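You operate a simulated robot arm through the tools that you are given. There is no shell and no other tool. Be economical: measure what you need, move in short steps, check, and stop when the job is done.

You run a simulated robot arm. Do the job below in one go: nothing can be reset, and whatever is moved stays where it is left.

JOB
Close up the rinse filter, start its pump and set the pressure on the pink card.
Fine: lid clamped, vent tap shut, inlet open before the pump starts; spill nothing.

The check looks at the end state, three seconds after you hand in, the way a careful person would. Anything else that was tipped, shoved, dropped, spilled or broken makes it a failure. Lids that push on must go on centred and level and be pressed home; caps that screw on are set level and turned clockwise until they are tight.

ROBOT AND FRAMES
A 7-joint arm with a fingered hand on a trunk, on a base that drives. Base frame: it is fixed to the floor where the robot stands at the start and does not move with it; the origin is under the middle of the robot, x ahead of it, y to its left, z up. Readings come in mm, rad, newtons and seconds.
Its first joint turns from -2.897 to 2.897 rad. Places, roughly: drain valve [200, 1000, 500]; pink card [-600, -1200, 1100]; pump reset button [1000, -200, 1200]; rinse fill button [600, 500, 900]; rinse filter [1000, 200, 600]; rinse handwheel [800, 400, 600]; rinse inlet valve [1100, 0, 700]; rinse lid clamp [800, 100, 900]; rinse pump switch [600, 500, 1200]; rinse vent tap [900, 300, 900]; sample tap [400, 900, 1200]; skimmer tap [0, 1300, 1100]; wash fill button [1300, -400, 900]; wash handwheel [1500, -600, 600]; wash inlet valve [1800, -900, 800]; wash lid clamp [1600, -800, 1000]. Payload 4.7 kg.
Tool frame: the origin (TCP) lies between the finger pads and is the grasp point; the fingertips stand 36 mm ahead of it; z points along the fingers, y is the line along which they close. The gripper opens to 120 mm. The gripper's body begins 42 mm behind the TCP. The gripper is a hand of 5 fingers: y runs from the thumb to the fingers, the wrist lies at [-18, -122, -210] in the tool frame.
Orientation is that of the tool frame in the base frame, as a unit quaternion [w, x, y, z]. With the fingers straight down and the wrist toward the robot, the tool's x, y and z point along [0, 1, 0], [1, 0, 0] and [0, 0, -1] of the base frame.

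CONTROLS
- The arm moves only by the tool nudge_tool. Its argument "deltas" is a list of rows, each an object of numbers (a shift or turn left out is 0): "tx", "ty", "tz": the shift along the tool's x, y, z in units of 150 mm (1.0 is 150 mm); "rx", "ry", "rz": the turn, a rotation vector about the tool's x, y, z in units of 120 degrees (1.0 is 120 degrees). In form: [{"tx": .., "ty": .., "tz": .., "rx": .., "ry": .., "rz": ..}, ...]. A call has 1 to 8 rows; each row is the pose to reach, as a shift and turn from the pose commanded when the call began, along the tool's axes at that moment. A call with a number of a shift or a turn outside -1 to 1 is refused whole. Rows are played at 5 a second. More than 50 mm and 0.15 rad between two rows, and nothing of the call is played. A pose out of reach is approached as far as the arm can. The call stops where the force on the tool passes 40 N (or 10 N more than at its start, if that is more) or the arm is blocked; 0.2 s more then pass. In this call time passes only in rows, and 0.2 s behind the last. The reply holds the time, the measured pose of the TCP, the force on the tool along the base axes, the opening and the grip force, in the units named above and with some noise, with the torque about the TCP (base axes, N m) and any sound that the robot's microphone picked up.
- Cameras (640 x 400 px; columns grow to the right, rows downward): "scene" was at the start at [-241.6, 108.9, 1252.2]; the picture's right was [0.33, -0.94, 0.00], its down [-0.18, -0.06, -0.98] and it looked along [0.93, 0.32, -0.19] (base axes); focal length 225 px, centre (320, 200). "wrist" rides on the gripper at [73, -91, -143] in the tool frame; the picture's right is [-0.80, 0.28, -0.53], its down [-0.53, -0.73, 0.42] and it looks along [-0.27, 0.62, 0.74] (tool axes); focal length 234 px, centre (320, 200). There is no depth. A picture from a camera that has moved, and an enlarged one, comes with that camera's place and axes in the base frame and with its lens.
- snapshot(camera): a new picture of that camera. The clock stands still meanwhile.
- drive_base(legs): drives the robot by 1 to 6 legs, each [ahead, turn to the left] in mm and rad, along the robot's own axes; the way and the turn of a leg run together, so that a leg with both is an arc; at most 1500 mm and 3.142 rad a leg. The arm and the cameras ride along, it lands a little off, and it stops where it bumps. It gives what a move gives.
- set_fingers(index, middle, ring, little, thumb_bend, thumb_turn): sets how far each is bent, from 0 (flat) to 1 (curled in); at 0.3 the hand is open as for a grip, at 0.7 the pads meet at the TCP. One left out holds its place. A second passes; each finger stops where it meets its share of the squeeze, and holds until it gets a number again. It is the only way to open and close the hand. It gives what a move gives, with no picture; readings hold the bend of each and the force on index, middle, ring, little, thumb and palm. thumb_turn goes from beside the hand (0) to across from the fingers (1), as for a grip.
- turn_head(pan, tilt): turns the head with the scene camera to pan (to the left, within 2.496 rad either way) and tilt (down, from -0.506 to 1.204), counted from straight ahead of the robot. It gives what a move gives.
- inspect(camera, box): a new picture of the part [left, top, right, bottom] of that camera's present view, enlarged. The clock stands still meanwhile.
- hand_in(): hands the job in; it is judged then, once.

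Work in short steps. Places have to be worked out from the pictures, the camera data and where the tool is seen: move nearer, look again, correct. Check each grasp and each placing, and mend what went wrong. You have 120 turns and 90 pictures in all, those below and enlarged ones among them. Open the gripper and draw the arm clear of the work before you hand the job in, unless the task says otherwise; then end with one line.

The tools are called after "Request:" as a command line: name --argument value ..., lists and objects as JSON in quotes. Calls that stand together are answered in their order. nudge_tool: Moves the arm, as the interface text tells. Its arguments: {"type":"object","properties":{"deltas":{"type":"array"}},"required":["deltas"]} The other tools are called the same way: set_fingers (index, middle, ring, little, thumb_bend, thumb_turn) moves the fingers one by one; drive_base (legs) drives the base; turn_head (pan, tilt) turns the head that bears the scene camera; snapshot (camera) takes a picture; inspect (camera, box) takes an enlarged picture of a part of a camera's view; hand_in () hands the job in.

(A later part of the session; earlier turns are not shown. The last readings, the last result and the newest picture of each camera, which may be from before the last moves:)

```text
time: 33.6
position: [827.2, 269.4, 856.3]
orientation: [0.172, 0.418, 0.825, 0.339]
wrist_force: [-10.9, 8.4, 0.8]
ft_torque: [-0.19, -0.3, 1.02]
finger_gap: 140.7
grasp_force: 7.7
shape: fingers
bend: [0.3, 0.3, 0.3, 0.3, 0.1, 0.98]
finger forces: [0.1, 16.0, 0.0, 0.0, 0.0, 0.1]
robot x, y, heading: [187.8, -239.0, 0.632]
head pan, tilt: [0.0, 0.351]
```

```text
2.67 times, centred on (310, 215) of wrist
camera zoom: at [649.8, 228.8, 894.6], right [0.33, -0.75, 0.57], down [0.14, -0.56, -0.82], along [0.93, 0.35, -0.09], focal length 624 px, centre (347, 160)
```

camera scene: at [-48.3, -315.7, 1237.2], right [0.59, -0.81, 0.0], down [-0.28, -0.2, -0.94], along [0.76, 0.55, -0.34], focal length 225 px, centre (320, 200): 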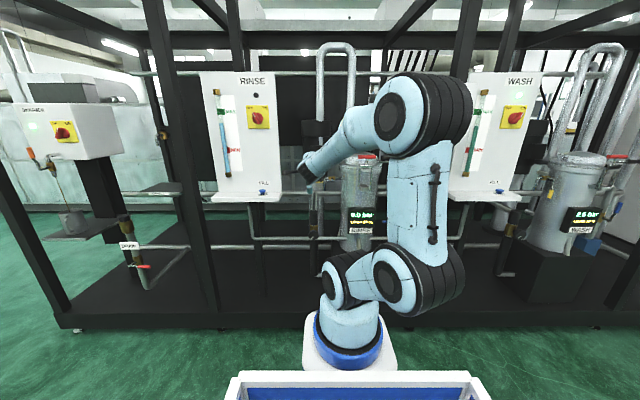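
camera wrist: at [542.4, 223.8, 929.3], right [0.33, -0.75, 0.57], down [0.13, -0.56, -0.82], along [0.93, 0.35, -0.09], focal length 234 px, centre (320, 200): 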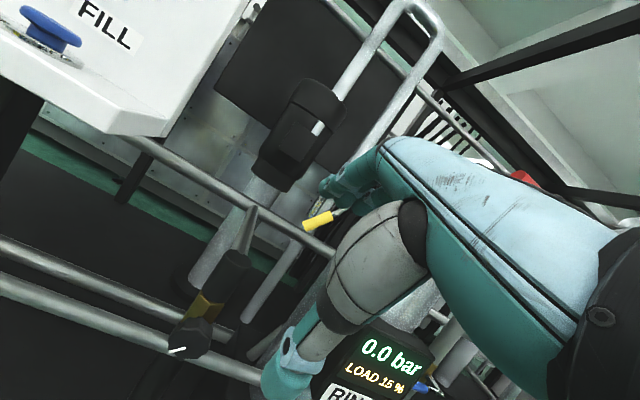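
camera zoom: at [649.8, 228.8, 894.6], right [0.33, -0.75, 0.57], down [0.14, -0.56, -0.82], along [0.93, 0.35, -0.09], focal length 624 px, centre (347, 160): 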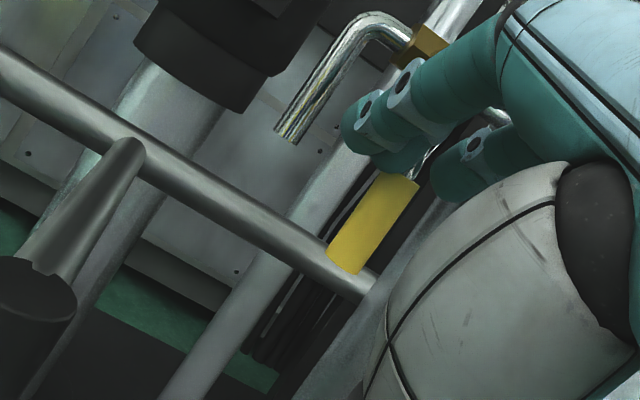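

It's vertical again with 13 N against the stop. Now I withdraw straight back along the finger axis.

Request:
nudge_tool --deltas '[{"tz": -0.3}, {"tz": -0.6}, {"tz": -0.9}]'

Request:
snapshot --camera "wrist"

```text
time: 34.4
position: [751.5, 210.2, 953.4]
orientation: [0.174, 0.421, 0.823, 0.339]
wrist_force: [-0.2, -0.3, -0.1]
ft_torque: [0.02, -0.03, 0.0]
finger_gap: 140.8
grasp_force: 0.0
shape: fingers
bend: [0.3, 0.3, 0.3, 0.3, 0.1, 0.98]
finger forces: [0.0, 0.0, 0.0, 0.0, 0.0, 0.1]
robot x, y, heading: [186.7, -241.8, 0.628]
head pan, tilt: [0.0, 0.351]
```

```text
51 pictures are left
camera wrist: at [574.5, 172.0, 991.3], right [0.33, -0.75, 0.57], down [0.13, -0.56, -0.82], along [0.93, 0.35, -0.09], focal length 234 px, centre (320, 200)
```

wrist: 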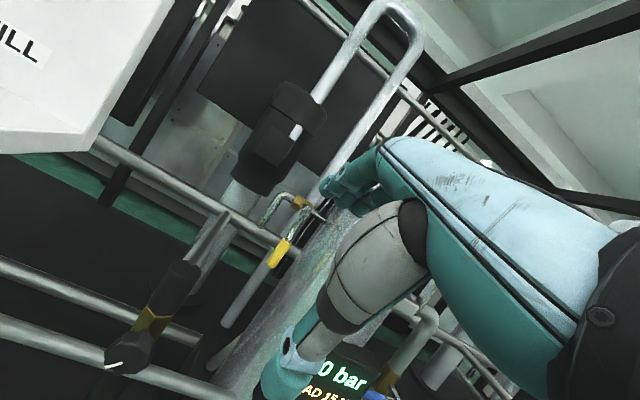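

The vent grip now hangs vertical. For the blue inlet (grip about f=883, l=-605, z=707), I back out, move right and descend while staying in front of the display.

Request:
nudge_tool --deltas '[{"tx": -0.2, "ty": -0.2, "tz": -0.2}, {"tx": -0.45, "ty": -0.3, "tz": -0.3}, {"tx": -0.7, "ty": -0.424, "tz": -0.424}, {"tx": -1, "ty": -0.424, "tz": -0.424}]'

Request:
nudge_tool --deltas '[{"tx": -0.2, "ty": -0.14, "tz": 0.14}, {"tx": -0.4, "ty": -0.28, "tz": 0.28}, {"tx": -0.6, "ty": -0.42, "tz": 0.42}, {"tx": -0.8, "ty": -0.56, "tz": 0.56}, {"tx": -1, "ty": -0.7, "tz": 0.7}]'

Request:
nudge_tool --deltas '[{"tx": -0.07, "ty": -0.2, "tz": 0.2}, {"tx": -0.07, "ty": -0.4, "tz": 0.4}, {"tx": -0.07, "ty": -0.6, "tz": 0.6}, {"tx": -0.07, "ty": -0.75, "tz": 0.75}]'

Request:
snapshot --camera "wrist"

Request:
snapshot --camera "scene"

```text
refused: row 1 steps farther than a row can; nothing moved
```

```text
time: 35.6
position: [840.6, 91.7, 803.1]
orientation: [0.173, 0.42, 0.824, 0.339]
wrist_force: [0.1, 0.4, 0.5]
ft_torque: [-0.02, 0.01, -0.01]
finger_gap: 141.0
grasp_force: 0.1
shape: fingers
bend: [0.3, 0.3, 0.3, 0.3, 0.1, 0.98]
finger forces: [0.0, 0.1, 0.0, 0.1, 0.1, 0.0]
robot x, y, heading: [188.2, -236.8, 0.636]
head pan, tilt: [0.0, 0.351]
```

```text
time: 36.6
position: [847.1, 80.5, 644.9]
orientation: [0.173, 0.419, 0.824, 0.34]
wrist_force: [0.0, -0.9, 0.0]
ft_torque: [0.03, 0.01, -0.03]
finger_gap: 140.9
grasp_force: 0.1
shape: fingers
bend: [0.3, 0.3, 0.3, 0.3, 0.1, 0.98]
finger forces: [0.0, 0.1, 0.1, 0.0, 0.0, 0.0]
robot x, y, heading: [190.5, -240.3, 0.632]
head pan, tilt: [0.0, 0.351]
```

```text
50 pictures are left
camera wrist: at [671.1, 41.2, 682.8], right [0.33, -0.75, 0.57], down [0.14, -0.56, -0.82], along [0.93, 0.35, -0.08], focal length 234 px, centre (320, 200)
```

wrist: 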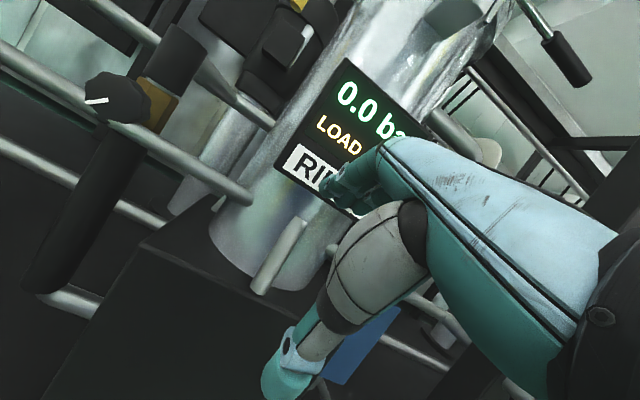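

```text
49 pictures are left
camera scene: at [-48.2, -315.5, 1237.2], right [0.59, -0.81, 0.0], down [-0.28, -0.2, -0.94], along [0.76, 0.55, -0.34], focal length 225 px, centre (320, 200)
```

scene: 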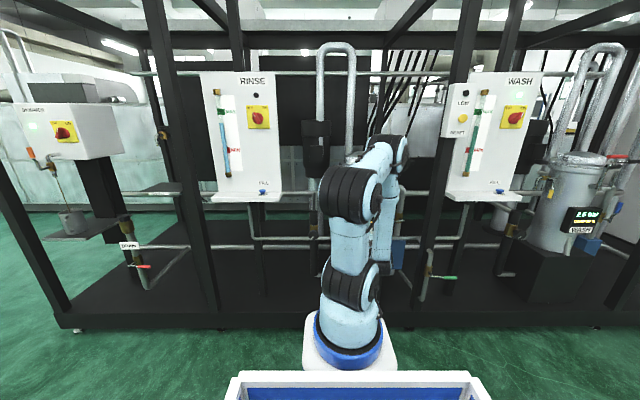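

The first row was refused (too long a step), so the hand sits at f=727, l=-441, close to the display but touching nothing. I back off first, then move right.

Request:
nudge_tool --deltas '[{"ty": -0.2, "tz": -0.2}, {"tx": -0.2, "ty": -0.33, "tz": -0.33}, {"tx": -0.5, "ty": -0.33, "tz": -0.33}, {"tx": -0.8, "ty": -0.33, "tz": -0.33}, {"tx": -1, "ty": -0.33, "tz": -0.33}]'

Request:
snapshot --camera "wrist"

Request:
inspect --camera "scene" --box '[300, 150, 480, 290]'

```text
time: 37.8
position: [877.4, -78.0, 645.8]
orientation: [0.172, 0.42, 0.824, 0.34]
wrist_force: [1.2, 0.2, -0.4]
ft_torque: [0.0, -0.02, 0.01]
finger_gap: 140.8
grasp_force: 0.2
shape: fingers
bend: [0.3, 0.3, 0.3, 0.3, 0.1, 0.98]
finger forces: [0.1, 0.1, 0.0, 0.1, 0.0, 0.0]
robot x, y, heading: [188.5, -235.1, 0.633]
head pan, tilt: [0.0, 0.351]
```

```text
48 pictures are left
camera wrist: at [700.6, -117.8, 683.8], right [0.33, -0.75, 0.57], down [0.13, -0.56, -0.82], along [0.93, 0.35, -0.09], focal length 234 px, centre (320, 200)
```

wrist: 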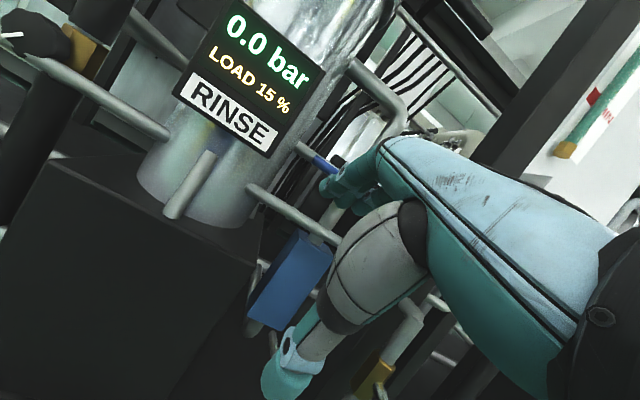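

```text
2.86 times, centred on (390, 220) of scene
camera zoom: at [-48.1, -315.6, 1237.2], right [0.59, -0.81, 0.0], down [-0.28, -0.2, -0.94], along [0.76, 0.55, -0.34], focal length 643 px, centre (120, 143)
```

zoom: 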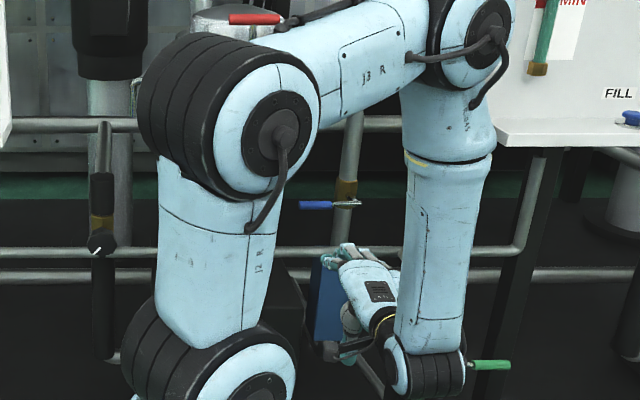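

Good view: the blue grip points left at (1072,38,707) with its pivot at l≈-690. I slide the fingers inward beneath the grip.

Request:
nudge_tool --deltas '[{"ty": 0.19, "tz": 0.18}, {"ty": 0.38, "tz": 0.37}, {"ty": 0.57, "tz": 0.55}, {"ty": 0.75, "tz": 0.73}]'

Request:
snapshot --camera "wrist"

Request:
inspect --camera "scene" --box '[340, 180, 460, 270]'

```text
time: 38.8
position: [1004.3, 12.2, 643.3]
orientation: [0.173, 0.421, 0.823, 0.339]
wrist_force: [-0.2, 0.9, 0.7]
ft_torque: [0.02, 0.0, 0.02]
finger_gap: 141.0
grasp_force: 0.1
shape: fingers
bend: [0.3, 0.3, 0.3, 0.3, 0.1, 0.98]
finger forces: [0.1, 0.1, 0.0, 0.0, 0.0, 0.0]
robot x, y, heading: [193.7, -240.1, 0.631]
head pan, tilt: [0.0, 0.351]
```

```text
46 pictures are left
camera wrist: at [827.4, -28.0, 681.7], right [0.33, -0.75, 0.57], down [0.13, -0.56, -0.82], along [0.93, 0.35, -0.09], focal length 234 px, centre (320, 200)
```

wrist: 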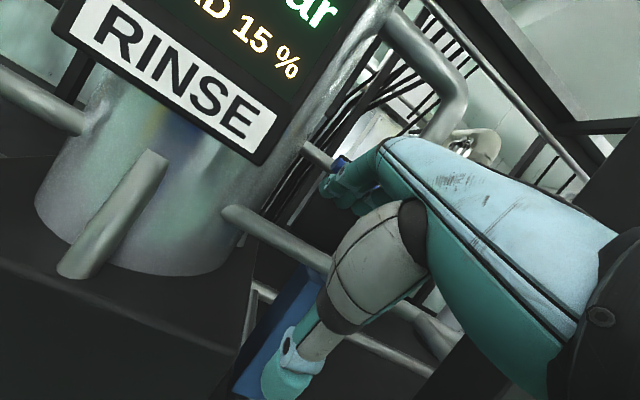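

```text
4.44 times, centred on (400, 225) of scene
camera zoom: at [-48.2, -315.6, 1237.2], right [0.59, -0.81, 0.0], down [-0.28, -0.2, -0.94], along [0.76, 0.55, -0.34], focal length 1000 px, centre (-36, 89)
```

zoom: 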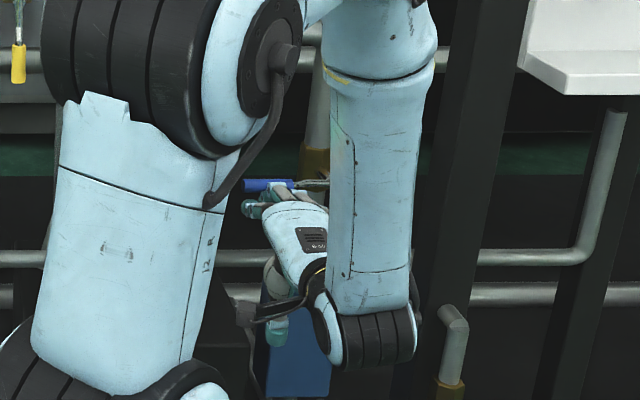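

The fingertips lie just under the blue grip. I lift, following its arc up and to the right.

Request:
nudge_tool --deltas '[{"ty": 0.104, "tz": -0.104}, {"tx": -0.04, "ty": 0.2215, "tz": -0.2215}, {"tx": -0.087, "ty": 0.33, "tz": -0.33}, {"tx": -0.187, "ty": 0.372, "tz": -0.372}]'

Request:
inspect --camera "scene" --box '[340, 180, 460, 270]'

```text
time: 39.8
position: [1021.2, -10.9, 723.9]
orientation: [0.174, 0.421, 0.823, 0.339]
wrist_force: [-4.0, -1.5, 0.3]
ft_torque: [0.02, -0.05, -0.04]
finger_gap: 140.8
grasp_force: 1.3
shape: fingers
bend: [0.3, 0.3, 0.32, 0.3, 0.1, 0.98]
finger forces: [0.0, 0.0, 3.5, 0.0, 0.0, 0.0]
robot x, y, heading: [192.8, -238.5, 0.632]
head pan, tilt: [0.0, 0.351]
```

```text
4.44 times, centred on (400, 225) of scene
camera zoom: at [-48.1, -315.5, 1237.2], right [0.59, -0.81, 0.0], down [-0.28, -0.2, -0.94], along [0.76, 0.55, -0.34], focal length 1000 px, centre (-36, 89)
```

zoom: 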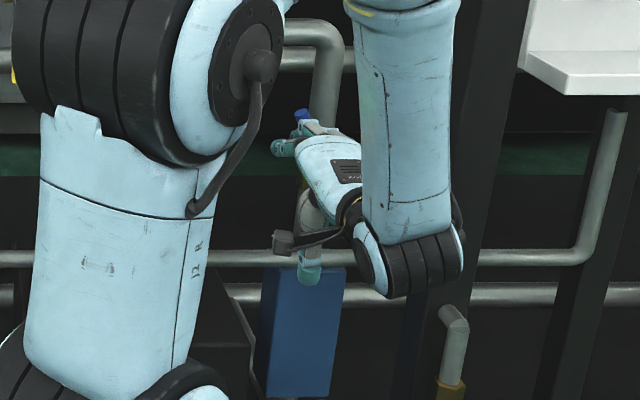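

The blue grip has swung up (its tip shows above the fingers). I finish by pushing right to the stop.

Request:
nudge_tool --deltas '[{"tx": -0.113, "ty": 0.047, "tz": -0.047}, {"tx": -0.247, "ty": 0.094, "tz": -0.094}, {"tx": -0.31, "ty": 0.094, "tz": -0.094}]'

Request:
inspect --camera "scene" --box '[340, 180, 460, 270]'

Request:
inspect --camera "wrist" --box '[230, 100, 430, 250]'

```text
time: 40.6
position: [1046.8, -47.6, 744.3]
orientation: [0.173, 0.419, 0.824, 0.34]
wrist_force: [-6.5, 2.8, 0.8]
ft_torque: [-0.03, -0.19, 0.35]
finger_gap: 140.9
grasp_force: 4.8
shape: fingers
bend: [0.3, 0.3, 0.31, 0.3, 0.1, 0.98]
finger forces: [0.0, 7.1, 1.6, 0.0, 0.0, 0.1]
robot x, y, heading: [189.1, -238.7, 0.63]
head pan, tilt: [0.0, 0.351]
```

```text
4.44 times, centred on (400, 225) of scene
camera zoom: at [-48.2, -315.6, 1237.2], right [0.59, -0.81, 0.0], down [-0.28, -0.2, -0.94], along [0.76, 0.56, -0.34], focal length 1000 px, centre (-36, 89)
```

zoom: 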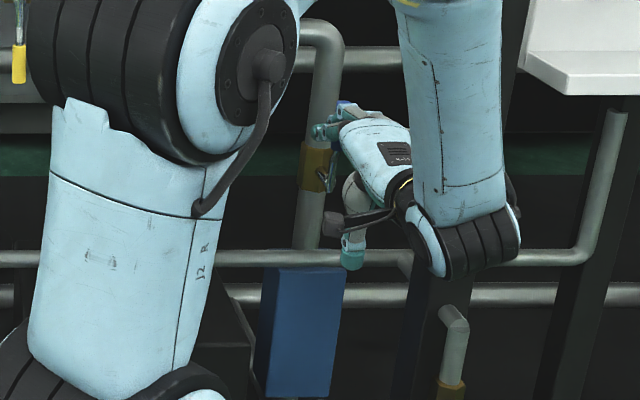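

```text
2.67 times, centred on (330, 175) of wrist
camera zoom: at [871.1, -87.4, 782.2], right [0.33, -0.75, 0.57], down [0.13, -0.56, -0.82], along [0.93, 0.35, -0.09], focal length 624 px, centre (293, 267)
```

zoom: 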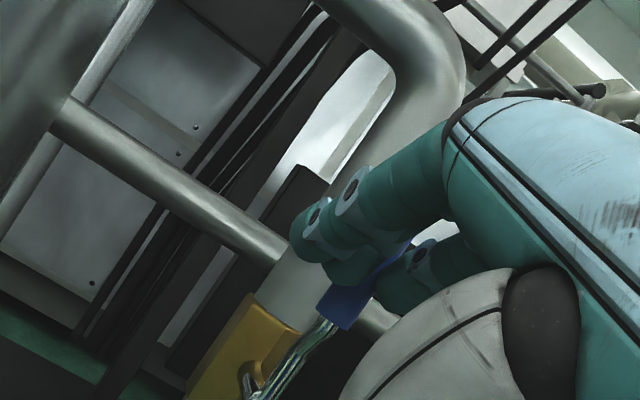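

The lever is about vertical with 6 N. I press 10 mm more to confirm the stop.

Request:
nudge_tool --deltas '[{"tx": -0.035}, {"tx": -0.07}]'

Request:
inspect --camera "scene" --box '[340, 180, 460, 270]'

```text
time: 41.2
position: [1053.3, -56.0, 744.0]
orientation: [0.171, 0.419, 0.824, 0.34]
wrist_force: [-12.8, 13.1, -1.4]
ft_torque: [-0.4, -0.16, 1.33]
finger_gap: 140.8
grasp_force: 12.3
shape: fingers
bend: [0.3, 0.3, 0.3, 0.3, 0.1, 0.98]
finger forces: [0.1, 24.8, 0.1, 0.0, 0.0, 0.0]
robot x, y, heading: [189.3, -238.1, 0.637]
head pan, tilt: [0.0, 0.351]
```

```text
4.44 times, centred on (400, 225) of scene
camera zoom: at [-48.3, -315.4, 1237.2], right [0.59, -0.81, 0.0], down [-0.28, -0.2, -0.94], along [0.76, 0.56, -0.34], focal length 1000 px, centre (-36, 89)
```

zoom: 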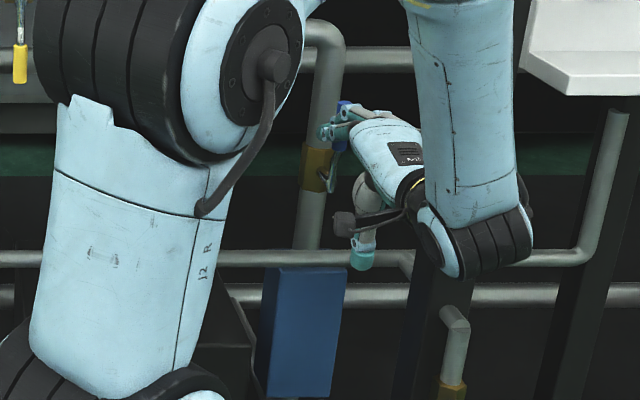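

The stop is confirmed (~18 N). I withdraw along the fingers and check.

Request:
nudge_tool --deltas '[{"tz": -0.3}, {"tz": -0.6}, {"tz": -0.9}]'

Request:
nudge_tool --deltas '[{"ty": -0.2, "tz": -0.2}, {"ty": -0.4, "tz": -0.4}]'

Request:
snapshot --camera "wrist"

Request:
inspect --camera "scene" --box '[300, 140, 460, 260]'

```text
time: 42.0
position: [975.1, -113.7, 839.1]
orientation: [0.172, 0.42, 0.824, 0.339]
wrist_force: [0.5, 0.3, -0.1]
ft_torque: [0.05, -0.04, -0.01]
finger_gap: 141.0
grasp_force: 0.2
shape: fingers
bend: [0.3, 0.3, 0.3, 0.3, 0.1, 0.98]
finger forces: [0.1, 0.1, 0.0, 0.1, 0.1, 0.0]
robot x, y, heading: [189.1, -238.4, 0.63]
head pan, tilt: [0.0, 0.351]
```

```text
time: 42.6
position: [904.9, -162.2, 839.2]
orientation: [0.173, 0.421, 0.824, 0.339]
wrist_force: [-0.6, 0.5, 0.8]
ft_torque: [0.02, 0.0, -0.01]
finger_gap: 140.6
grasp_force: 0.0
shape: fingers
bend: [0.3, 0.3, 0.3, 0.3, 0.1, 0.98]
finger forces: [0.0, 0.0, 0.1, 0.0, 0.0, 0.0]
robot x, y, heading: [189.5, -238.7, 0.634]
head pan, tilt: [0.0, 0.351]
```

```text
40 pictures are left
camera wrist: at [728.6, -202.4, 878.3], right [0.33, -0.75, 0.57], down [0.13, -0.56, -0.82], along [0.93, 0.35, -0.09], focal length 234 px, centre (320, 200)
```

wrist: 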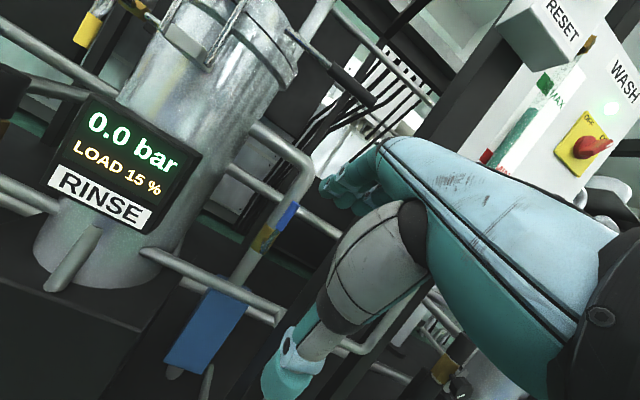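

```text
3.33 times, centred on (380, 200) of scene
camera zoom: at [-48.0, -315.4, 1237.2], right [0.59, -0.81, 0.0], down [-0.28, -0.2, -0.94], along [0.76, 0.55, -0.34], focal length 750 px, centre (120, 200)
```

zoom: 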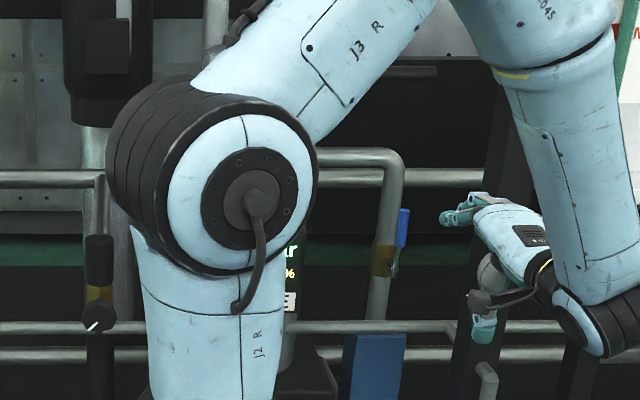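

The blue inlet stands vertical: open, as on the wash unit. Now I travel up and left to the rinse pump switch (about f=780, l=70, z=1240), keeping in front of everything.

Request:
nudge_tool --deltas '[{"tx": 0.2, "ty": 0.125, "tz": -0.125}, {"tx": 0.4, "ty": 0.25, "tz": -0.25}, {"tx": 0.6, "ty": 0.375, "tz": -0.375}, {"tx": 0.8, "ty": 0.5, "tz": -0.5}, {"tx": 1, "ty": 0.625, "tz": -0.625}]'

Request:
nudge_tool --deltas '[{"tx": 0.2, "ty": 0.125, "tz": -0.125}, {"tx": 0.4, "ty": 0.25, "tz": -0.25}, {"tx": 0.6, "ty": 0.375, "tz": -0.375}, {"tx": 0.8, "ty": 0.5, "tz": -0.5}, {"tx": 1, "ty": 0.625, "tz": -0.625}]'

Request:
nudge_tool --deltas '[{"tx": 0.2, "ty": 0.125, "tz": -0.125}, {"tx": 0.4, "ty": 0.25, "tz": -0.25}, {"tx": 0.6, "ty": 0.375, "tz": -0.375}, {"tx": 0.8, "ty": 0.5, "tz": -0.5}, {"tx": 1, "ty": 0.625, "tz": -0.625}]'

Request:
nudge_tool --deltas '[{"tx": 0.3}, {"tx": 0.6}, {"tx": 0.9}]'

Request:
snapshot --camera "wrist"

Request:
snapshot --camera "scene"

```text
time: 43.8
position: [819.9, -40.3, 974.8]
orientation: [0.173, 0.422, 0.823, 0.339]
wrist_force: [1.0, -0.6, -0.8]
ft_torque: [-0.01, -0.04, 0.06]
finger_gap: 140.6
grasp_force: 0.1
shape: fingers
bend: [0.3, 0.3, 0.3, 0.3, 0.1, 0.98]
finger forces: [0.0, 0.1, 0.0, 0.1, 0.1, 0.0]
robot x, y, heading: [192.8, -234.4, 0.632]
head pan, tilt: [0.0, 0.351]
```

```text
time: 45.0
position: [731.3, 82.8, 1104.8]
orientation: [0.173, 0.42, 0.823, 0.34]
wrist_force: [0.2, -0.1, 0.3]
ft_torque: [0.01, 0.05, 0.0]
finger_gap: 140.9
grasp_force: 0.1
shape: fingers
bend: [0.3, 0.3, 0.3, 0.3, 0.1, 0.98]
finger forces: [0.0, 0.0, 0.1, 0.0, 0.0, 0.0]
robot x, y, heading: [193.2, -235.8, 0.626]
head pan, tilt: [0.0, 0.351]
```

```text
time: 46.2
position: [645.1, 204.3, 1240.2]
orientation: [0.173, 0.42, 0.824, 0.339]
wrist_force: [0.4, -0.4, -0.1]
ft_torque: [-0.02, 0.04, -0.01]
finger_gap: 141.0
grasp_force: 0.1
shape: fingers
bend: [0.3, 0.3, 0.3, 0.3, 0.1, 0.98]
finger forces: [0.0, 0.0, 0.0, 0.0, 0.1, 0.1]
out of reach, approached as far as the arm can: row 3
robot x, y, heading: [188.3, -238.3, 0.631]
head pan, tilt: [0.0, 0.351]
```

```text
time: 47.0
position: [567.2, 313.6, 1237.6]
orientation: [0.173, 0.42, 0.823, 0.341]
wrist_force: [-0.2, 0.3, 0.7]
ft_torque: [0.01, 0.03, 0.06]
finger_gap: 140.7
grasp_force: 0.2
shape: fingers
bend: [0.3, 0.3, 0.3, 0.3, 0.1, 0.98]
finger forces: [0.0, 0.0, 0.0, 0.0, 0.0, 0.0]
robot x, y, heading: [190.2, -239.5, 0.634]
head pan, tilt: [0.0, 0.351]
```

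```text
38 pictures are left
camera wrist: at [390.8, 273.3, 1276.6], right [0.33, -0.75, 0.57], down [0.13, -0.56, -0.82], along [0.93, 0.35, -0.08], focal length 234 px, centre (320, 200)
```

wrist: 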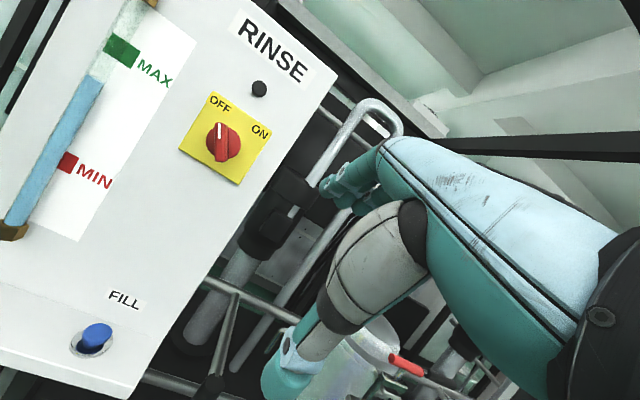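

```text
37 pictures are left
camera scene: at [-48.3, -315.7, 1237.2], right [0.59, -0.81, 0.0], down [-0.28, -0.2, -0.94], along [0.76, 0.55, -0.34], focal length 225 px, centre (320, 200)
```

scene: 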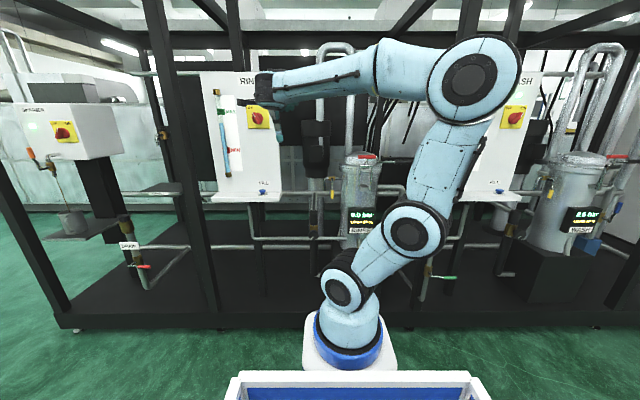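

The vent and clamp show correctly from here. The switch points to OFF (upper left); I estimate it at about f≈840, l≈46, z≈1238. I level the tool to horizontal and move in front of it.

Request:
nudge_tool --deltas '[{"tx": 0.15, "rx": -0.06}, {"tx": 0.3, "rx": -0.12}, {"tx": 0.45, "rx": -0.18}, {"tx": 0.6, "rx": -0.24}, {"tx": 0.75, "rx": -0.3}, {"tx": 0.887, "rx": -0.36}, {"tx": 0.887, "rx": -0.375}]'

Request:
snapshot --camera "wrist"

Request:
inspect --camera "scene" --box '[190, 60, 350, 200]'

```text
time: 48.6
position: [488.6, 421.0, 1239.7]
orientation: [0.321, 0.322, 0.63, 0.63]
wrist_force: [-0.3, -0.3, 0.4]
ft_torque: [0.02, 0.0, 0.01]
finger_gap: 140.6
grasp_force: 0.1
shape: fingers
bend: [0.3, 0.3, 0.3, 0.3, 0.1, 0.98]
finger forces: [0.0, 0.1, 0.0, 0.0, 0.1, 0.0]
robot x, y, heading: [186.1, -238.6, 0.636]
head pan, tilt: [0.0, 0.351]
```

```text
36 pictures are left
camera wrist: at [329.8, 393.1, 1149.9], right [0.05, -0.96, 0.28], down [0.65, -0.18, -0.73], along [0.75, 0.22, 0.62], focal length 234 px, centre (320, 200)
```

wrist: 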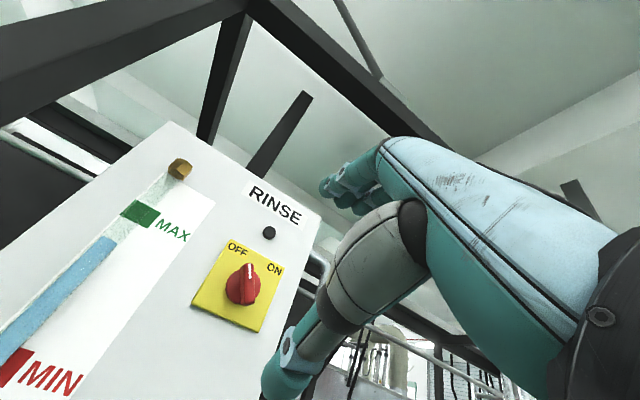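

```text
2.86 times, centred on (270, 130) of scene
camera zoom: at [-48.3, -315.4, 1237.2], right [0.59, -0.81, 0.0], down [-0.28, -0.2, -0.94], along [0.76, 0.55, -0.34], focal length 643 px, centre (463, 400)
```

zoom: 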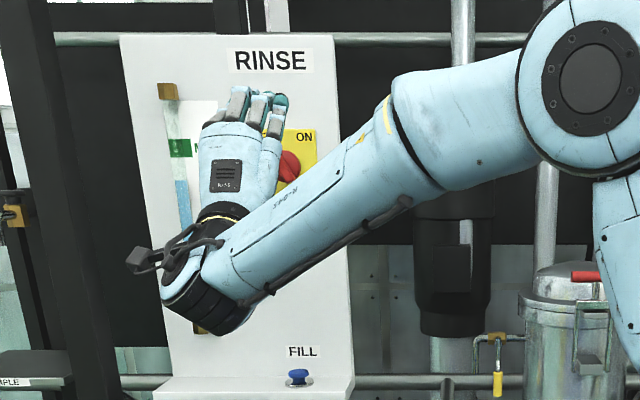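

Triangulation with the new view gives the knob at (661,555,1238), i.e. f=861, l=50. I enlarge it to see its orientation.

Request:
inspect --camera "wrist" --box '[180, 220, 300, 345]'

```text
3.20 times, centred on (240, 282) of wrist
camera zoom: at [329.8, 393.1, 1149.9], right [0.05, -0.96, 0.28], down [0.65, -0.18, -0.73], along [0.75, 0.22, 0.62], focal length 749 px, centre (576, -64)
```

zoom: 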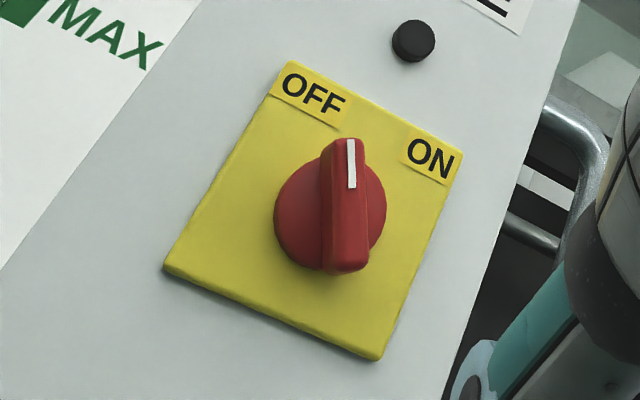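

The ridge points about 34° left of up, so ON should be about 34–45° right. I'll poke its top end over with only the index finger extended; I curl the others and look.

Request:
set_fingers --index 0.3 --middle 1 --ring 1 --little 1 --thumb_bend 0.5

Request:
nudge_tool --deltas '[{"ty": -0.2, "tz": 0.2}, {"ty": -0.4, "tz": 0.4}, {"ty": -0.45, "tz": 0.6}, {"tx": 0.2, "ty": -0.45, "tz": 0.75}, {"tx": 0.3, "ty": -0.45, "tz": 0.8}]'

Request:
snapshot --camera "wrist"

Request:
inspect --camera "scene" --box '[190, 60, 350, 200]'

```text
time: 49.6
position: [489.0, 419.4, 1238.4]
orientation: [0.321, 0.322, 0.631, 0.629]
wrist_force: [-0.2, 0.5, 0.1]
ft_torque: [-0.01, 0.06, -0.01]
finger_gap: 93.3
grasp_force: 0.0
shape: fingers
bend: [0.3, 1.0, 1.0, 1.0, 0.5, 0.98]
finger forces: [0.0, 0.0, 0.0, 0.0, 0.1, 0.0]
robot x, y, heading: [189.1, -240.3, 0.627]
head pan, tilt: [0.0, 0.351]
```

```text
time: 50.8
position: [556.5, 527.7, 1170.0]
orientation: [0.32, 0.321, 0.63, 0.63]
wrist_force: [-0.1, 0.0, -0.2]
ft_torque: [-0.03, 0.02, 0.0]
finger_gap: 93.1
grasp_force: 0.0
shape: fingers
bend: [0.3, 1.0, 1.0, 1.0, 0.5, 0.98]
finger forces: [0.0, 0.0, 0.0, 0.0, 0.0, 0.1]
robot x, y, heading: [191.2, -234.8, 0.63]
head pan, tilt: [0.0, 0.351]
```

```text
33 pictures are left
camera wrist: at [398.7, 500.9, 1080.2], right [0.05, -0.96, 0.28], down [0.65, -0.18, -0.73], along [0.76, 0.22, 0.62], focal length 234 px, centre (320, 200)
```

wrist: 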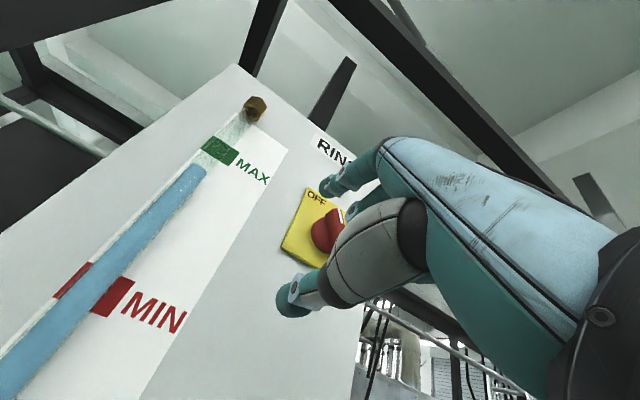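

```text
2.86 times, centred on (270, 130) of scene
camera zoom: at [-48.3, -315.4, 1237.2], right [0.59, -0.81, 0.0], down [-0.28, -0.2, -0.94], along [0.76, 0.55, -0.34], focal length 643 px, centre (463, 400)
```

zoom: 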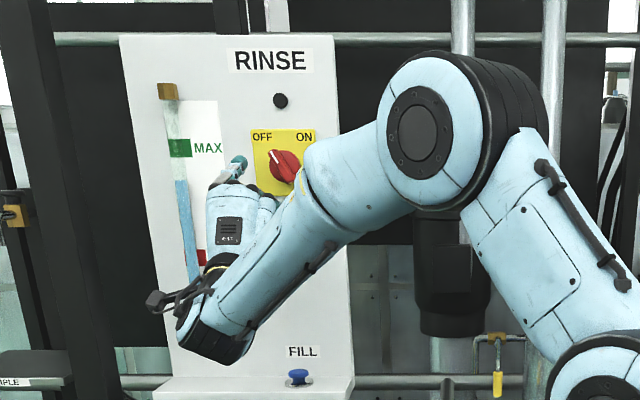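

The index tip sits at tool (7, 73, ~36), so it's at l≈98, z≈1243, left of the knob. I go in slowly beside the knob's upper-left to find the plate depth.

Request:
nudge_tool --deltas '[{"tx": -0.06, "ty": 0.02, "tz": 0.13}, {"tx": -0.06, "ty": 0.02, "tz": 0.27}, {"tx": -0.06, "ty": 0.02, "tz": 0.36}]'

Request:
inspect --camera "wrist" --box '[270, 130, 410, 300]'

Request:
inspect --camera "scene" --box '[230, 85, 290, 140]'

```text
time: 51.6
position: [608.9, 553.5, 1171.6]
orientation: [0.32, 0.321, 0.632, 0.629]
wrist_force: [0.3, 0.0, -0.2]
ft_torque: [-0.02, 0.0, 0.02]
finger_gap: 93.1
grasp_force: 0.0
shape: fingers
bend: [0.3, 1.0, 1.0, 1.0, 0.5, 0.98]
finger forces: [0.0, 0.1, 0.0, 0.0, 0.0, 0.1]
robot x, y, heading: [190.2, -236.9, 0.633]
head pan, tilt: [0.0, 0.351]
```

```text
2.35 times, centred on (340, 215) of wrist
camera zoom: at [449.2, 525.5, 1082.3], right [0.05, -0.96, 0.28], down [0.65, -0.18, -0.73], along [0.76, 0.22, 0.62], focal length 551 px, centre (273, 165)
```

zoom: 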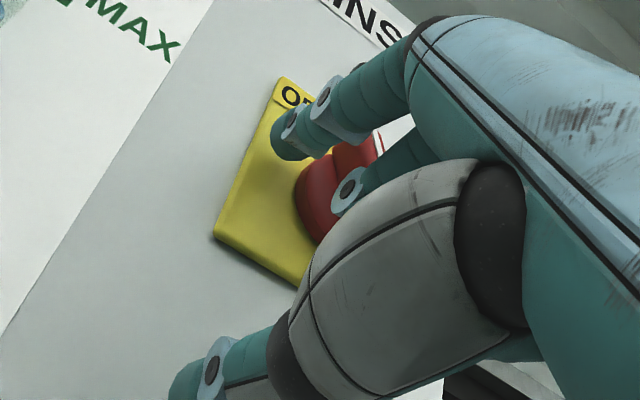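

```text
7.27 times, centred on (260, 112) of scene
camera zoom: at [-48.3, -315.4, 1237.2], right [0.59, -0.81, 0.0], down [-0.28, -0.2, -0.94], along [0.76, 0.55, -0.34], focal length 1636 px, centre (756, 836)
```

zoom: 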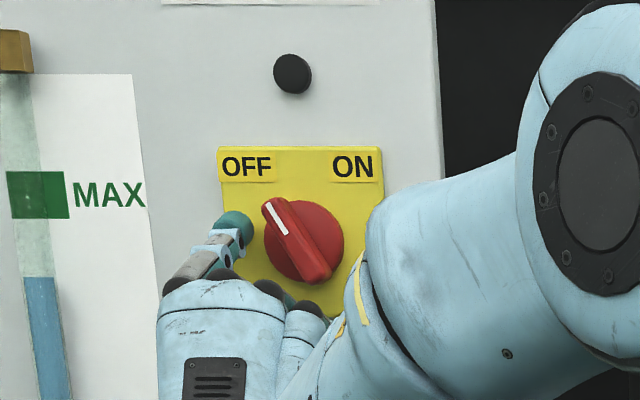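

Very clear view: the tip is just left of the ridge's upper end. I go 9 mm deeper and sweep the ridge clockwise over the top.

Request:
nudge_tool --deltas '[{"tz": 0.06}, {"tx": -0.067, "tz": 0.06}, {"tx": -0.1, "ty": 0.06, "tz": 0.06}, {"tx": -0.14, "ty": 0.107, "tz": 0.06}, {"tx": -0.2, "ty": 0.135, "tz": 0.06}]'

Request:
inspect --camera "scene" --box '[230, 85, 290, 140]'

```text
time: 52.8
position: [631.5, 531.9, 1197.9]
orientation: [0.321, 0.323, 0.629, 0.63]
wrist_force: [-16.9, -7.5, 0.0]
ft_torque: [-0.26, 0.27, 0.27]
finger_gap: 97.2
grasp_force: 9.3
shape: fingers
bend: [0.3, 1.0, 1.0, 1.0, 0.49, 0.96]
finger forces: [5.0, 0.0, 0.0, 0.0, 13.6, 0.1]
robot x, y, heading: [190.4, -237.0, 0.627]
head pan, tilt: [0.0, 0.351]
```

```text
7.27 times, centred on (260, 112) of scene
camera zoom: at [-49.0, -315.5, 1237.0], right [0.59, -0.81, 0.0], down [-0.28, -0.2, -0.94], along [0.76, 0.55, -0.34], focal length 1636 px, centre (756, 836)
```

zoom: 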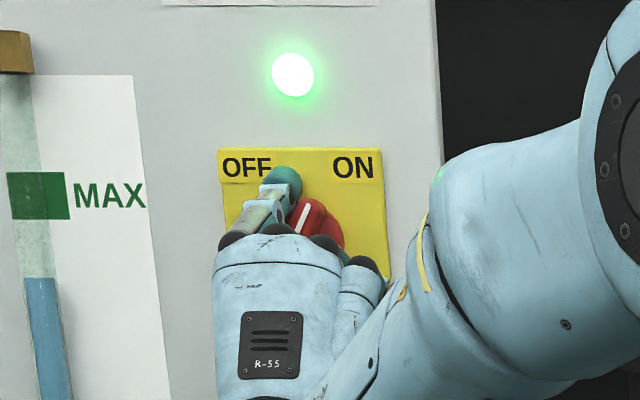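

The lamp is lit green: the pump runs. The thumb leans on the panel, so I ease back a little and push the ridge fully over to ON.

Request:
nudge_tool --deltas '[{"tx": -0.04, "ty": 0.02, "tz": -0.02}, {"tx": -0.09, "ty": 0.02, "tz": -0.02}, {"tx": -0.13, "ty": 0.01, "tz": -0.02}]'

Request:
nudge_tool --deltas '[{"tz": -0.3}, {"tz": -0.6}, {"tz": -0.9}]'

Request:
snapshot --camera "scene"

```text
time: 53.6
position: [641.5, 516.7, 1197.1]
orientation: [0.321, 0.321, 0.631, 0.629]
wrist_force: [-6.3, 18.2, 4.8]
ft_torque: [-0.89, -0.36, -0.06]
finger_gap: 97.7
grasp_force: 7.7
shape: fingers
bend: [0.28, 1.0, 1.0, 1.0, 0.5, 0.97]
finger forces: [15.2, 0.0, 0.0, 0.0, 0.0, 0.0]
robot x, y, heading: [189.6, -240.4, 0.634]
head pan, tilt: [0.0, 0.351]
```

```text
time: 54.4
position: [533.9, 438.4, 1195.2]
orientation: [0.321, 0.322, 0.632, 0.628]
wrist_force: [0.2, 1.1, -1.4]
ft_torque: [0.04, 0.01, -0.03]
finger_gap: 93.1
grasp_force: 0.0
shape: fingers
bend: [0.3, 1.0, 1.0, 1.0, 0.5, 0.97]
finger forces: [0.0, 0.0, 0.0, 0.0, 0.0, 0.0]
robot x, y, heading: [191.5, -239.2, 0.633]
head pan, tilt: [0.0, 0.351]
```

```text
28 pictures are left
camera scene: at [-48.2, -314.9, 1237.2], right [0.59, -0.81, 0.0], down [-0.28, -0.2, -0.94], along [0.76, 0.55, -0.34], focal length 225 px, centre (320, 200)
```

scene: 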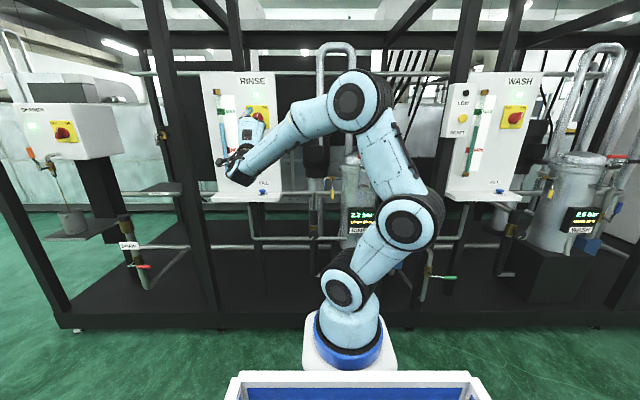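

The pump is running. I enlarge the area with the switch, display and handwheel.

Request:
inspect --camera "scene" --box '[240, 130, 390, 270]'

```text
2.86 times, centred on (315, 200) of scene
camera zoom: at [-48.2, -314.9, 1237.2], right [0.59, -0.81, 0.0], down [-0.28, -0.2, -0.94], along [0.76, 0.55, -0.34], focal length 643 px, centre (334, 200)
```

zoom: 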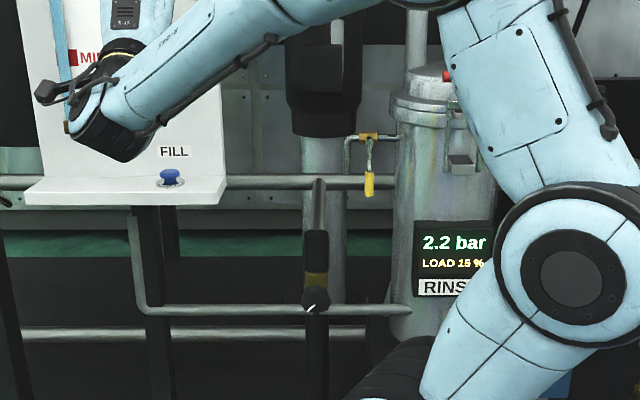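

Pressure reads 2.2 bar, the vent isn't spilling, and the clamp holds. I now need 2.6 via the handwheel (about f=885, l=-200, z=627). I retreat, go right and down to it, and ready an index/middle/thumb pinch.

Request:
nudge_tool --deltas '[{"tx": -0.1, "tz": -0.2}, {"tx": -0.3, "tz": -0.4}, {"tx": -0.6, "tz": -0.4}, {"tx": -0.9, "tz": -0.4}, {"tx": -1, "tz": -0.4}]'

Request:
nudge_tool --deltas '[{"tx": -0.11, "ty": -0.2}, {"tx": -0.22, "ty": -0.4}, {"tx": -0.33, "ty": -0.6}, {"tx": -0.44, "ty": -0.8}, {"tx": -0.55, "ty": -1}]'

Request:
nudge_tool --deltas '[{"ty": -0.25}, {"ty": -0.5}, {"ty": -0.75}, {"ty": -1}]'

Request:
nudge_tool --deltas '[{"ty": -0.25}, {"ty": -0.5}, {"ty": -0.75}, {"ty": -1}]'

Request:
set_fingers --index 0.3 --middle 0.3 --ring 1 --little 1 --thumb_bend 0.3 --thumb_turn 1

Request:
snapshot --camera "wrist"

```text
time: 55.6
position: [571.9, 278.6, 1195.9]
orientation: [0.32, 0.322, 0.632, 0.629]
wrist_force: [-0.1, 0.2, -0.4]
ft_torque: [-0.04, 0.0, -0.01]
finger_gap: 93.4
grasp_force: 0.1
shape: fingers
bend: [0.3, 1.0, 1.0, 1.0, 0.5, 0.98]
finger forces: [0.1, 0.0, 0.0, 0.0, 0.1, 0.0]
robot x, y, heading: [190.3, -234.1, 0.634]
head pan, tilt: [0.0, 0.351]
```

```text
time: 56.8
position: [619.8, 211.6, 1046.7]
orientation: [0.32, 0.322, 0.631, 0.629]
wrist_force: [-0.7, 0.0, 0.7]
ft_torque: [0.0, 0.0, 0.01]
finger_gap: 93.3
grasp_force: 0.1
shape: fingers
bend: [0.3, 1.0, 1.0, 1.0, 0.5, 0.98]
finger forces: [0.1, 0.0, 0.1, 0.0, 0.0, 0.1]
robot x, y, heading: [189.9, -236.3, 0.636]
head pan, tilt: [0.0, 0.351]
```

```text
time: 57.8
position: [620.4, 214.4, 895.9]
orientation: [0.321, 0.322, 0.631, 0.629]
wrist_force: [-0.4, -0.6, 0.2]
ft_torque: [0.02, -0.02, -0.01]
finger_gap: 93.3
grasp_force: 0.0
shape: fingers
bend: [0.3, 1.0, 1.0, 1.0, 0.5, 0.98]
finger forces: [0.0, 0.0, 0.0, 0.0, 0.0, 0.0]
robot x, y, heading: [194.9, -236.0, 0.637]
head pan, tilt: [0.0, 0.351]
```

```text
time: 58.8
position: [618.1, 212.0, 847.4]
orientation: [0.32, 0.322, 0.631, 0.628]
wrist_force: [0.1, 0.1, -0.2]
ft_torque: [0.0, -0.01, 0.01]
finger_gap: 93.3
grasp_force: 0.0
shape: fingers
bend: [0.3, 1.0, 1.0, 1.0, 0.5, 0.98]
finger forces: [0.0, 0.0, 0.0, 0.0, 0.0, 0.0]
out of reach, approached as far as the arm can: row 2, 3, 4
robot x, y, heading: [192.0, -239.1, 0.633]
head pan, tilt: [0.0, 0.351]
```

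```text
time: 59.8
position: [619.6, 212.5, 847.1]
orientation: [0.321, 0.323, 0.631, 0.628]
wrist_force: [-0.2, 0.8, 0.0]
ft_torque: [0.0, 0.0, 0.0]
finger_gap: 121.9
grasp_force: 0.0
shape: fingers
bend: [0.3, 0.3, 1.0, 1.0, 0.3, 0.98]
finger forces: [0.1, 0.0, 0.0, 0.0, 0.0, 0.1]
robot x, y, heading: [190.3, -239.3, 0.628]
head pan, tilt: [0.0, 0.351]
```

```text
26 pictures are left
camera wrist: at [460.2, 185.9, 757.6], right [0.05, -0.96, 0.28], down [0.65, -0.18, -0.73], along [0.76, 0.22, 0.62], focal length 234 px, centre (320, 200)
```

wrist: 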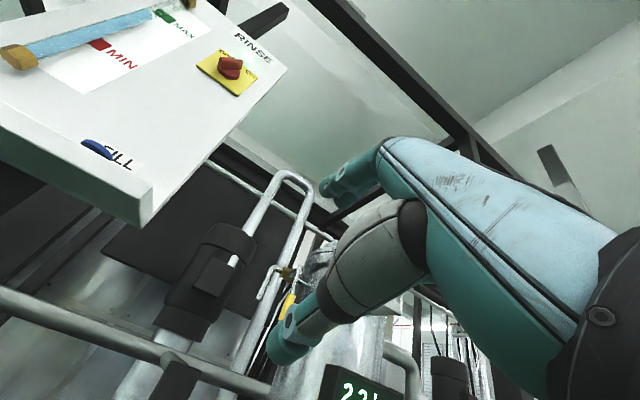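

The tool can't go that low so close to the trunk. I move inward first (to f≈760) and then descend.

Request:
nudge_tool --deltas '[{"tz": 0.25}, {"tz": 0.5}, {"tz": 0.75}, {"tz": 0.9}]'

Request:
nudge_tool --deltas '[{"ty": -0.25}, {"ty": -0.5}, {"ty": -0.75}, {"ty": -1}]'

Request:
nudge_tool --deltas '[{"ty": -0.23}, {"ty": -0.46}]'

Request:
snapshot --camera "wrist"

```text
time: 60.8
position: [725.4, 298.1, 848.7]
orientation: [0.325, 0.322, 0.632, 0.626]
wrist_force: [0.4, 0.3, -1.1]
ft_torque: [0.01, 0.01, 0.03]
finger_gap: 122.2
grasp_force: 0.1
shape: fingers
bend: [0.3, 0.3, 1.0, 1.0, 0.3, 0.98]
finger forces: [0.0, 0.0, 0.0, 0.0, 0.0, 0.0]
out of reach, approached as far as the arm can: row 2, 3, 4
robot x, y, heading: [185.8, -234.4, 0.632]
head pan, tilt: [0.0, 0.351]
```

```text
time: 61.8
position: [739.6, 343.2, 744.6]
orientation: [0.337, 0.314, 0.64, 0.615]
wrist_force: [-0.3, -0.4, 0.3]
ft_torque: [0.04, 0.04, 0.0]
finger_gap: 122.4
grasp_force: 0.0
shape: fingers
bend: [0.3, 0.3, 1.0, 1.0, 0.3, 0.98]
finger forces: [0.0, 0.0, 0.0, 0.1, 0.2, 0.0]
out of reach, approached as far as the arm can: row 1, 2, 3, 4
robot x, y, heading: [187.8, -239.1, 0.629]
head pan, tilt: [0.0, 0.351]
```

```text
time: 62.4
position: [753.0, 381.2, 701.5]
orientation: [0.335, 0.314, 0.636, 0.62]
wrist_force: [0.3, 0.4, 0.7]
ft_torque: [0.04, 0.01, -0.01]
finger_gap: 122.4
grasp_force: 0.0
shape: fingers
bend: [0.3, 0.3, 1.0, 1.0, 0.3, 0.98]
finger forces: [0.0, 0.1, 0.0, 0.0, 0.0, 0.1]
out of reach, approached as far as the arm can: row 1, 2
robot x, y, heading: [188.9, -237.1, 0.628]
head pan, tilt: [0.0, 0.351]
```

```text
25 pictures are left
camera wrist: at [596.4, 353.9, 608.9], right [0.03, -0.95, 0.31], down [0.66, -0.21, -0.72], along [0.75, 0.23, 0.63], focal length 234 px, centre (320, 200)
```

wrist: 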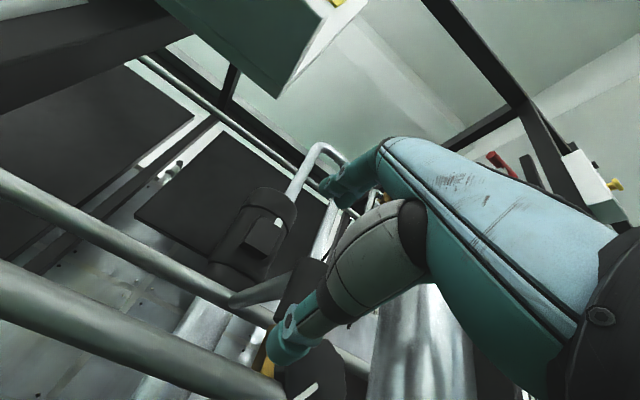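

The arm is at a joint limit in this posture. I back out and up, then roll the hand −90° about its axis so the wrist sits beside the wheel rather than below it.

Request:
nudge_tool --deltas '[{"tz": -0.25}, {"tz": -0.5}, {"ty": 0.2, "tz": -0.7}, {"ty": 0.45, "tz": -0.9}, {"ty": 0.7, "tz": -1}]'

Request:
nudge_tool --deltas '[{"ty": 0.2, "rz": -0.06}, {"ty": 0.4, "rz": -0.12}, {"ty": 0.5, "rz": -0.18}, {"ty": 0.5, "rz": -0.24}, {"ty": 0.5, "rz": -0.3}, {"ty": 0.5, "rz": -0.36}, {"ty": 0.5, "rz": -0.42}]'

```text
time: 63.6
position: [642.8, 297.2, 820.1]
orientation: [0.319, 0.323, 0.634, 0.626]
wrist_force: [-0.4, -1.0, -0.6]
ft_torque: [0.0, -0.01, 0.01]
finger_gap: 122.1
grasp_force: 0.1
shape: fingers
bend: [0.3, 0.3, 1.0, 1.0, 0.3, 0.98]
finger forces: [0.0, 0.0, 0.0, 0.1, 0.0, 0.0]
out of reach, approached as far as the arm can: row 1, 2, 3, 4, 5
robot x, y, heading: [191.9, -239.5, 0.633]
head pan, tilt: [0.0, 0.351]
```

```text
time: 65.2
position: [550.1, 325.1, 881.6]
orientation: [0.562, 0.041, 0.711, 0.42]
wrist_force: [0.3, -0.7, -0.2]
ft_torque: [0.02, -0.01, 0.01]
finger_gap: 122.3
grasp_force: 0.0
shape: fingers
bend: [0.3, 0.3, 1.0, 1.0, 0.3, 0.98]
finger forces: [0.0, 0.0, 0.1, 0.0, 0.0, 0.0]
out of reach, approached as far as the arm can: row 3, 4, 5, 6, 7
robot x, y, heading: [190.5, -236.6, 0.632]
head pan, tilt: [0.0, 0.351]
```

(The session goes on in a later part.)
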